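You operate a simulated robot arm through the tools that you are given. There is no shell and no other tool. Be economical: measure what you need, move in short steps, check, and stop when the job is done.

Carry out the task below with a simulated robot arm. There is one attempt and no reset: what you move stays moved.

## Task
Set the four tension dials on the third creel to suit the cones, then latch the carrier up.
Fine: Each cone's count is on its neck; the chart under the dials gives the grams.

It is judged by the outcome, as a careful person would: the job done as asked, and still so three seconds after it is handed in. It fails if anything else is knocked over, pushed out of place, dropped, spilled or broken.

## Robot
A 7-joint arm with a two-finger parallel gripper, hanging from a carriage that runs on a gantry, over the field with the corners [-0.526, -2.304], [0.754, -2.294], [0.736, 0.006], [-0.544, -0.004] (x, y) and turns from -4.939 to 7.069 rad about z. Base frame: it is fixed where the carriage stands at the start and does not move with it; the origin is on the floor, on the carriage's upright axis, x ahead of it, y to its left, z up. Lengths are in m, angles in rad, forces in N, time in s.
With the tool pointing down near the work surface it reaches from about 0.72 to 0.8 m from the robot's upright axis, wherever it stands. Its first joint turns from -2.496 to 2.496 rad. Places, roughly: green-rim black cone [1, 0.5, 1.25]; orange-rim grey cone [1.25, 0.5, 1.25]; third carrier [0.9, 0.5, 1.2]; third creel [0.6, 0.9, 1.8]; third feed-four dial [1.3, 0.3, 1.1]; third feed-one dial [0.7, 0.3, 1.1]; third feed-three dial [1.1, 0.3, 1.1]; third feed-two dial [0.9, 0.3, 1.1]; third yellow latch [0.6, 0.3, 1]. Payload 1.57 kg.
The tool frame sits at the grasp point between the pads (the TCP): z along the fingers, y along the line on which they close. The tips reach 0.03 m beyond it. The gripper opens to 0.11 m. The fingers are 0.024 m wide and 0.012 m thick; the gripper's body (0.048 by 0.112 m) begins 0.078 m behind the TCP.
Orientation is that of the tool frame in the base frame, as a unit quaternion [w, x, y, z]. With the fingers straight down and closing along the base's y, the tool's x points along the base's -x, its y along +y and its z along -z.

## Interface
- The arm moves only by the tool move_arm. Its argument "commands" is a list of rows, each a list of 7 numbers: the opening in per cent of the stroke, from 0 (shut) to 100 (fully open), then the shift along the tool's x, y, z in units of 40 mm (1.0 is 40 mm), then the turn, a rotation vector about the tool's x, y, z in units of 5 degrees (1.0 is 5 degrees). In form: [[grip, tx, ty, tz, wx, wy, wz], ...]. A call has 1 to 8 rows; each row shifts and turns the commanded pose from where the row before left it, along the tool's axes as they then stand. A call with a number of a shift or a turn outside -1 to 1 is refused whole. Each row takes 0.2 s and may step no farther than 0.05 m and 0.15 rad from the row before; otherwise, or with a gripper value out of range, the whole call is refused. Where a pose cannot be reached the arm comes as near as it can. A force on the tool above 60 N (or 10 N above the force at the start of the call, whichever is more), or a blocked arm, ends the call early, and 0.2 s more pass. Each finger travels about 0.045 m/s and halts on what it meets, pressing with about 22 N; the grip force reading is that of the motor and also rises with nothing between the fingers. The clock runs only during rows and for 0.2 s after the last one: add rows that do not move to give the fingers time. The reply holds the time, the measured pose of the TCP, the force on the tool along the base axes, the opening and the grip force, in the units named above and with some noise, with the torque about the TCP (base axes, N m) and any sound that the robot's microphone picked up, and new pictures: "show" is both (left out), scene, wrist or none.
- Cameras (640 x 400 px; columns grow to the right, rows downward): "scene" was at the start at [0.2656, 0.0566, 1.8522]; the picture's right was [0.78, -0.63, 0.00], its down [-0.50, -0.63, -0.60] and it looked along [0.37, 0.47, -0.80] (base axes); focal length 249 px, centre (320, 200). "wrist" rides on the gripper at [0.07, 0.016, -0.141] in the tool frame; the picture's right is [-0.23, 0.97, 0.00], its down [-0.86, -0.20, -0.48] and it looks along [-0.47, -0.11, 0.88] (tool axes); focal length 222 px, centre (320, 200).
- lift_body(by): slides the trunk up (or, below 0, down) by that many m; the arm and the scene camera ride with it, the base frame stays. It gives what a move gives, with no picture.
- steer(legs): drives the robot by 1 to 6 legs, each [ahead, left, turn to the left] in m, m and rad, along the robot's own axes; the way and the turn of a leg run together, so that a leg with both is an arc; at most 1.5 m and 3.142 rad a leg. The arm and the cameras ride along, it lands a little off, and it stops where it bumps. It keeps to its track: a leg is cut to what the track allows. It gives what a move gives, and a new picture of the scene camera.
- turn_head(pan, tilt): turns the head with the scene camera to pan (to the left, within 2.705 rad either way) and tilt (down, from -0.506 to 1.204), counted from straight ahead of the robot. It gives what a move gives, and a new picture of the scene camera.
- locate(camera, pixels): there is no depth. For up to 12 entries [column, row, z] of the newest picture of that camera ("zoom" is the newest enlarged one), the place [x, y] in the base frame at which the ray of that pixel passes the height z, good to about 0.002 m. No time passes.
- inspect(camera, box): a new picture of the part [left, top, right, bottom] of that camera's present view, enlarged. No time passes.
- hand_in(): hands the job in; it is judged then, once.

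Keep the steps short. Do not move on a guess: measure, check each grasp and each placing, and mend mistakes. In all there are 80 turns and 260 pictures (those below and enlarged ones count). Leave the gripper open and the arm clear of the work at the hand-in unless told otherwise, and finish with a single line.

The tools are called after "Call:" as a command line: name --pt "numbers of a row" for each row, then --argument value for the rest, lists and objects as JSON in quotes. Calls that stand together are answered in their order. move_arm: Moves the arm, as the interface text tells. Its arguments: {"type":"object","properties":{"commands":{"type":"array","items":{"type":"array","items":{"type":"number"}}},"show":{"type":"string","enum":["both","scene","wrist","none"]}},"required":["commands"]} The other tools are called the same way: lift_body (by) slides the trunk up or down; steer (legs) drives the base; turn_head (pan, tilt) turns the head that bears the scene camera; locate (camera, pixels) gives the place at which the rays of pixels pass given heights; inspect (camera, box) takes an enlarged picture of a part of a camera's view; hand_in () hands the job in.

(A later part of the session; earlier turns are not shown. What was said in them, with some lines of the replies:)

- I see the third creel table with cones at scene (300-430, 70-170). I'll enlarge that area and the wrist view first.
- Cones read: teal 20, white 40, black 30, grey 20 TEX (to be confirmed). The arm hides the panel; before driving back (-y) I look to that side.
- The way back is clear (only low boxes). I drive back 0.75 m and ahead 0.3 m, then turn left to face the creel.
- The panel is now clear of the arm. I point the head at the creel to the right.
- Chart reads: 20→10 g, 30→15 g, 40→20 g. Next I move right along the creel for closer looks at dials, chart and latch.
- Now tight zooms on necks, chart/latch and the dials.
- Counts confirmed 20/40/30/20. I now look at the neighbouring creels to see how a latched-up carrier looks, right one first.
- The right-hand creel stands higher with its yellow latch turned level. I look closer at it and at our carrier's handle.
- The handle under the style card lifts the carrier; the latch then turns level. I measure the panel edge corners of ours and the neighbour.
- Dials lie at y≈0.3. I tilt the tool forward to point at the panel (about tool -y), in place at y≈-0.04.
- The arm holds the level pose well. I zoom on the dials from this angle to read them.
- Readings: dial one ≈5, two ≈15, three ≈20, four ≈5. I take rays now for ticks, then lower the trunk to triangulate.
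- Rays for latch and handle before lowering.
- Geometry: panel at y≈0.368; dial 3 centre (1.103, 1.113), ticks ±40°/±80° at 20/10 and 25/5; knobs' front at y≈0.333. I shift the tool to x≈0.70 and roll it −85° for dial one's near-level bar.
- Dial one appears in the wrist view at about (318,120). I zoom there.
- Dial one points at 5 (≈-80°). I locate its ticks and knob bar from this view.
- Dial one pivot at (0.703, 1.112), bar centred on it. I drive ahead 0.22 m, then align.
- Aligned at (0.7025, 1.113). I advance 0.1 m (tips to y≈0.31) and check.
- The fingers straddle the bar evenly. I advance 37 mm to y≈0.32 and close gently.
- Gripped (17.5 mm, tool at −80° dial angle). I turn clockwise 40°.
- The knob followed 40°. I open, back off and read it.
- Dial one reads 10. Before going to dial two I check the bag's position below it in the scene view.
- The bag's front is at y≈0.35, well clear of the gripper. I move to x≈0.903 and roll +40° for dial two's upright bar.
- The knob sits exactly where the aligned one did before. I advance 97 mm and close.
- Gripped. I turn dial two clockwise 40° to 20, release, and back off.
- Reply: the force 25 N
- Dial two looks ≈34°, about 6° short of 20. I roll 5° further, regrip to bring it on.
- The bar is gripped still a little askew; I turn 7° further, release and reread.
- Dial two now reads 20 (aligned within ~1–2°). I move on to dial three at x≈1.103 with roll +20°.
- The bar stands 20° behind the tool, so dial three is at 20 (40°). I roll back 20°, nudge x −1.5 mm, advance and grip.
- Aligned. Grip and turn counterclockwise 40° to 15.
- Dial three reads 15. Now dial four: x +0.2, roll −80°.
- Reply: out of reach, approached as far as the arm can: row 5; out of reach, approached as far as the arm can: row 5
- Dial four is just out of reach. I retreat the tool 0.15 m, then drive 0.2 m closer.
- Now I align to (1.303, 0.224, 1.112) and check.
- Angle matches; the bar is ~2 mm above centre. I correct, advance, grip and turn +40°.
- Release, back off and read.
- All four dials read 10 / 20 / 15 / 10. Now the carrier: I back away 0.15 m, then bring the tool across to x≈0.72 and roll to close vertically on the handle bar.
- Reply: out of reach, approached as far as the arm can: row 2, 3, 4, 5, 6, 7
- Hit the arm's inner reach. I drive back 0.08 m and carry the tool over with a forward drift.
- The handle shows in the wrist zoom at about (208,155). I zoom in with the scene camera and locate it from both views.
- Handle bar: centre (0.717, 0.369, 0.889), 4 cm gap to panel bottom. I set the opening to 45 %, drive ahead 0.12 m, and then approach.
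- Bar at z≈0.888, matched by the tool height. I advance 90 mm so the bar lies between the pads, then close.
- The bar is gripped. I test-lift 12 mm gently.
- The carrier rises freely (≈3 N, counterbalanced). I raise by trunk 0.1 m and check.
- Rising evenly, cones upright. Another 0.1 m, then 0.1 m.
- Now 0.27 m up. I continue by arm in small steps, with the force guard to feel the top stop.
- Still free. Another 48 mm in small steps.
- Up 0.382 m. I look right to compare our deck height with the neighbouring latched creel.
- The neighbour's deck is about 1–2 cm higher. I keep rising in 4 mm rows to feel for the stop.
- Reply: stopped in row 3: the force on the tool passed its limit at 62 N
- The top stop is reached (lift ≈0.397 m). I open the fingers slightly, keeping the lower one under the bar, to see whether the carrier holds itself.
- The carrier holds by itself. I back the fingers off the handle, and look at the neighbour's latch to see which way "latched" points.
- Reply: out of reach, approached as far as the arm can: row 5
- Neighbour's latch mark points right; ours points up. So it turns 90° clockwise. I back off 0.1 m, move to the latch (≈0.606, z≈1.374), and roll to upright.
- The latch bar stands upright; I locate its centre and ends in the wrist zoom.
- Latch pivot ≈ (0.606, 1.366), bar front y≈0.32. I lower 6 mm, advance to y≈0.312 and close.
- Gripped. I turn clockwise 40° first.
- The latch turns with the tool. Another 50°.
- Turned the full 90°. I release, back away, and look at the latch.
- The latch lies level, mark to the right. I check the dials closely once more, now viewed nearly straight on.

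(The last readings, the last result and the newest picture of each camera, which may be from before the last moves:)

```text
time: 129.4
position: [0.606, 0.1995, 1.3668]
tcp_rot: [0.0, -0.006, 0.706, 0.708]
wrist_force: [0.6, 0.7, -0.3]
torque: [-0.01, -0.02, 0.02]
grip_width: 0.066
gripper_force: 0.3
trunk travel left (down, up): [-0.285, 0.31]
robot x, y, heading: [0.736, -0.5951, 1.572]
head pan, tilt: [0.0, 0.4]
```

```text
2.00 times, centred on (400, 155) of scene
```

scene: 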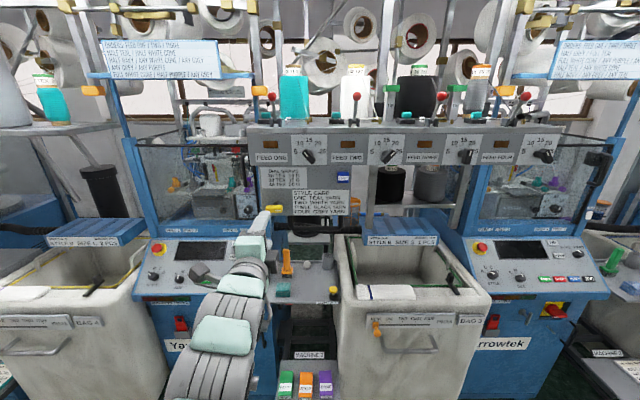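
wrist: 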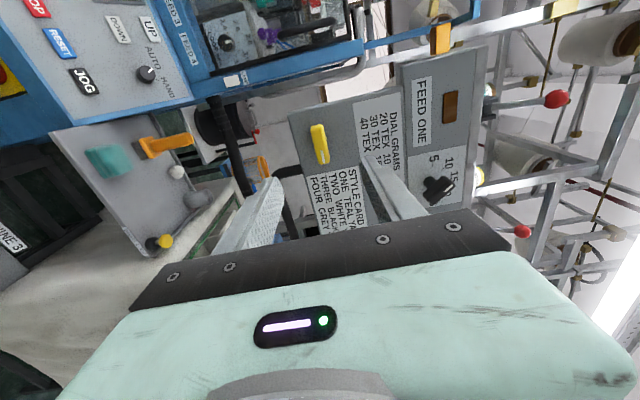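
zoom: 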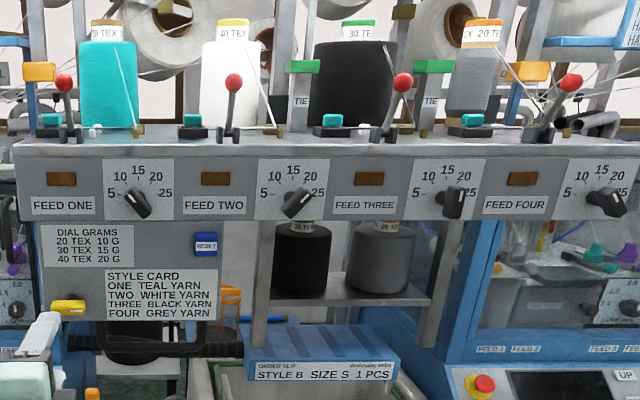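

All dials read right. To be sure the latch bears, I regrip the handle and give a gentle downward pull: first move to (0.715, 0.2, 1.286).

Call:
move_arm --pt "45 -0.68 -0.51 0 0 0 0" --pt "45 -0.68 -0.51 0 0 0 0" --pt "45 -0.68 -0.51 0 0 0 0" --pt "45 -0.68 -0.49 0 0 0 0" --pt "45 0 0 0.9 0 0 0" --pt "45 0 0 0.9 0 0 0" --pt "45 0 0 0 0 0 0" --show "wrist"

Call:
inspect --camera "scene" --box '[240, 180, 400, 280]'

```text
time: 131.0
position: [0.7169, 0.2724, 1.2848]
tcp_rot: [0.0, -0.006, 0.707, 0.708]
wrist_force: [0.1, -0.5, -0.6]
torque: [0.0, 0.0, 0.01]
grip_width: 0.0495
gripper_force: 0.0
trunk travel left (down, up): [-0.285, 0.31]
robot x, y, heading: [0.7336, -0.597, 1.575]
head pan, tilt: [0.0, 0.4]
```

wrist: 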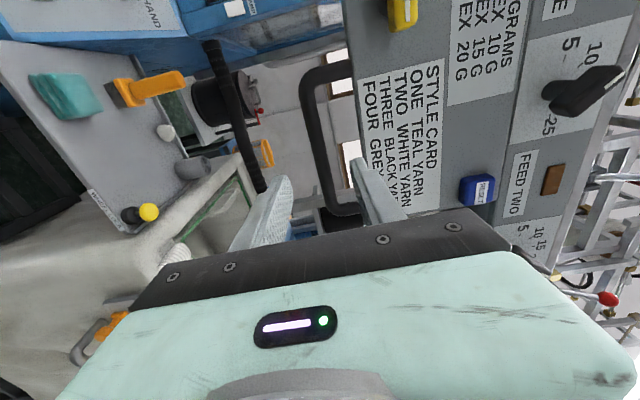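

```text
4.00 times, centred on (320, 230) of scene
```

zoom: 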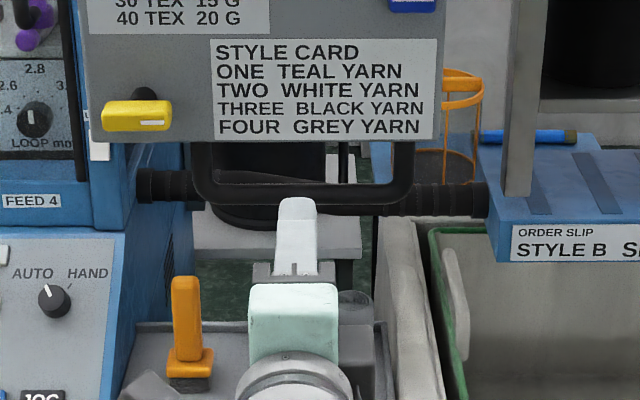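

The bar lies between the fingers. I advance 85 mm and close.

Call:
move_arm --pt "45 0 0 0.7 0 0 0" --pt "45 0 0 0.7 0 0 0" --pt "45 0 0 0.7 0 0 0" --pt "20 0 0 0 0 0 0" --pt "0 0 0 0 0 0 0" --pt "0 0 0 0 0 0 0" --pt "0 0 0 0 0 0 0" --show "wrist"

Call:
move_arm --pt "0 0 -0.08 0 0 0 0" --pt "0 0 -0.08 0 0 0 0" --pt "0 0 0 0 0 0 0" --show "none"

```text
time: 132.6
position: [0.7159, 0.3554, 1.2848]
tcp_rot: [-0.001, -0.005, 0.706, 0.708]
wrist_force: [0.4, 5.1, -3.4]
torque: [-0.01, 0.52, -0.13]
grip_width: 0.0159
gripper_force: 30.5
trunk travel left (down, up): [-0.285, 0.31]
robot x, y, heading: [0.7298, -0.597, 1.577]
head pan, tilt: [0.0, 0.4]
```

wrist: 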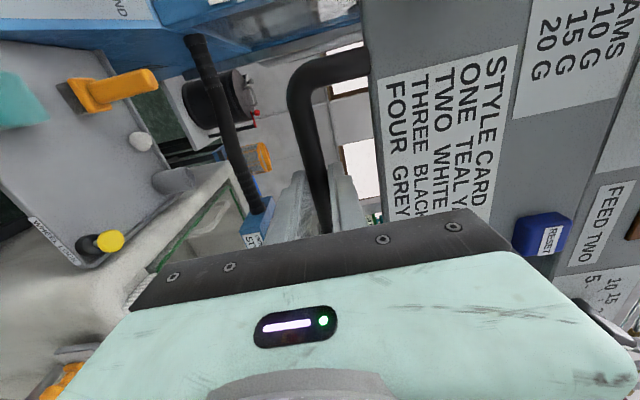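

```text
time: 133.4
position: [0.7155, 0.3548, 1.2855]
tcp_rot: [0.0, -0.004, 0.703, 0.711]
wrist_force: [3.5, -21.2, 23.0]
torque: [0.38, 0.51, 0.03]
grip_width: 0.0159
gripper_force: 31.7
trunk travel left (down, up): [-0.285, 0.31]
robot x, y, heading: [0.7306, -0.5973, 1.57]
head pan, tilt: [0.0, 0.4]
```

Pulling down 6 mm gives 23 N with no motion: the latch holds. I relax, open and back off.

Call:
move_arm --pt "0 0 0.16 0 0 0 0" --pt "45 0 0 0 0 0 0" --pt "45 0 0 0 0 0 0" --pt "45 0 0 0 0 0 0" --pt "45 0 0 -0.7 0 0 0" --pt "45 0 0 -0.9 0 0 0" --pt "45 0 0 -0.9 0 0 0" --pt "45 0 0 -0.9 0 0 0" --show "wrist"

Call:
steer --legs '[[-0.3, 0, 0]]'

Call:
move_arm --pt "100 0 0 0 0 0 0" --pt "100 0 0 0 0 0 0" --pt "100 0 0 0 0 0 0" --pt "100 0 0 0 0 0 0" --show "scene"

Call:
inspect --camera "scene" --box '[230, 80, 470, 230]'

```text
time: 135.2
position: [0.7162, 0.2209, 1.2865]
tcp_rot: [-0.001, -0.006, 0.708, 0.707]
wrist_force: [0.4, 0.0, 0.3]
torque: [-0.03, -0.02, 0.01]
grip_width: 0.0495
gripper_force: 0.2
trunk travel left (down, up): [-0.285, 0.31]
robot x, y, heading: [0.7328, -0.599, 1.572]
head pan, tilt: [0.0, 0.4]
```

wrist: 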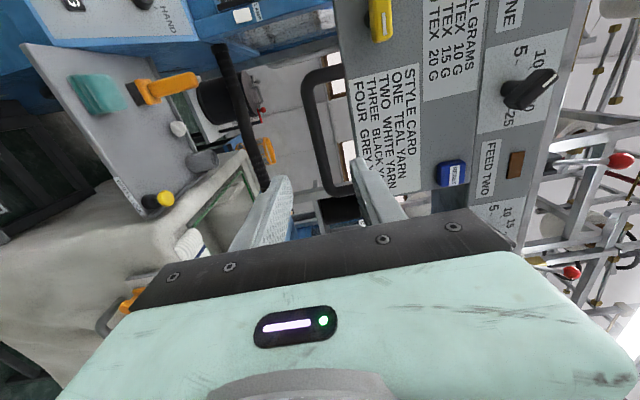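

```text
time: 137.3
position: [0.7223, -0.0814, 1.2881]
tcp_rot: [0.002, -0.003, 0.706, 0.708]
wrist_force: [-0.7, 0.6, -0.1]
torque: [0.0, 0.0, -0.02]
grip_width: 0.0496
gripper_force: 0.0
trunk travel left (down, up): [-0.285, 0.31]
robot x, y, heading: [0.731, -0.8988, 1.572]
head pan, tilt: [0.0, 0.4]
```

scene: 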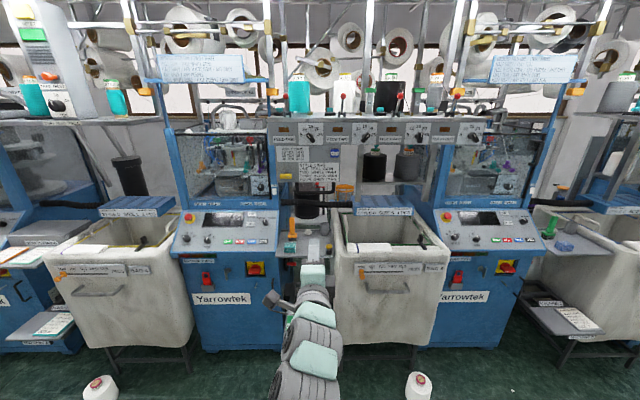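

```text
time: 138.3
position: [0.7206, -0.0807, 1.287]
tcp_rot: [0.001, -0.003, 0.707, 0.708]
wrist_force: [0.2, -0.1, 0.1]
torque: [-0.02, 0.03, -0.02]
grip_width: 0.11
gripper_force: 0.1
trunk travel left (down, up): [-0.285, 0.31]
robot x, y, heading: [0.7297, -0.9004, 1.572]
head pan, tilt: [0.0, 0.4]
```

scene: 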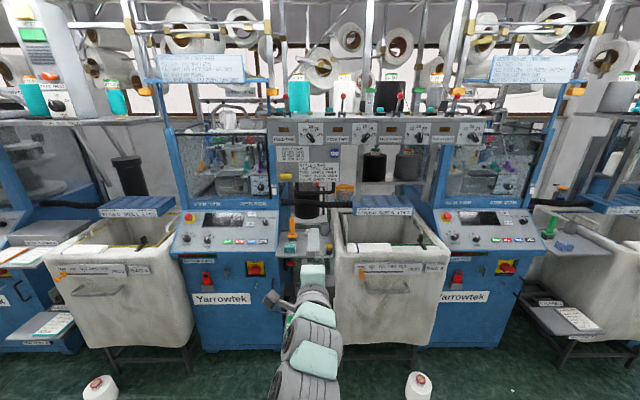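

```text
2.67 times, centred on (350, 155) of scene
```

zoom: 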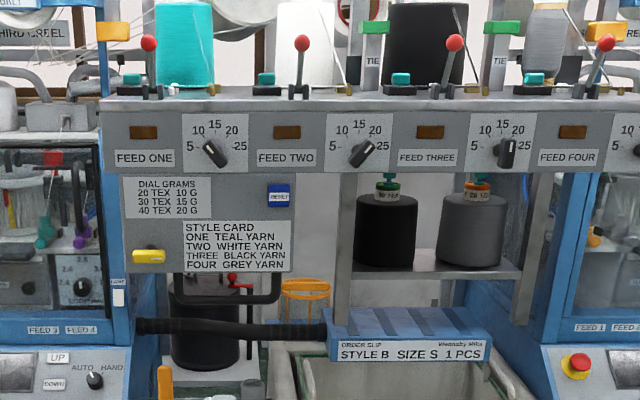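

The dials read 10, 20, 15 and 10. The carrier is up and latched, all cones are standing, and the gripper is open and clear. I hand in.

Call:
hand_in

```text
The job is handed in.
```

The third creel's dials are set to 10, 20, 15 and 10 g for feeds one to four, and the carrier is latched up; it did not move under a 23 N downward pull.
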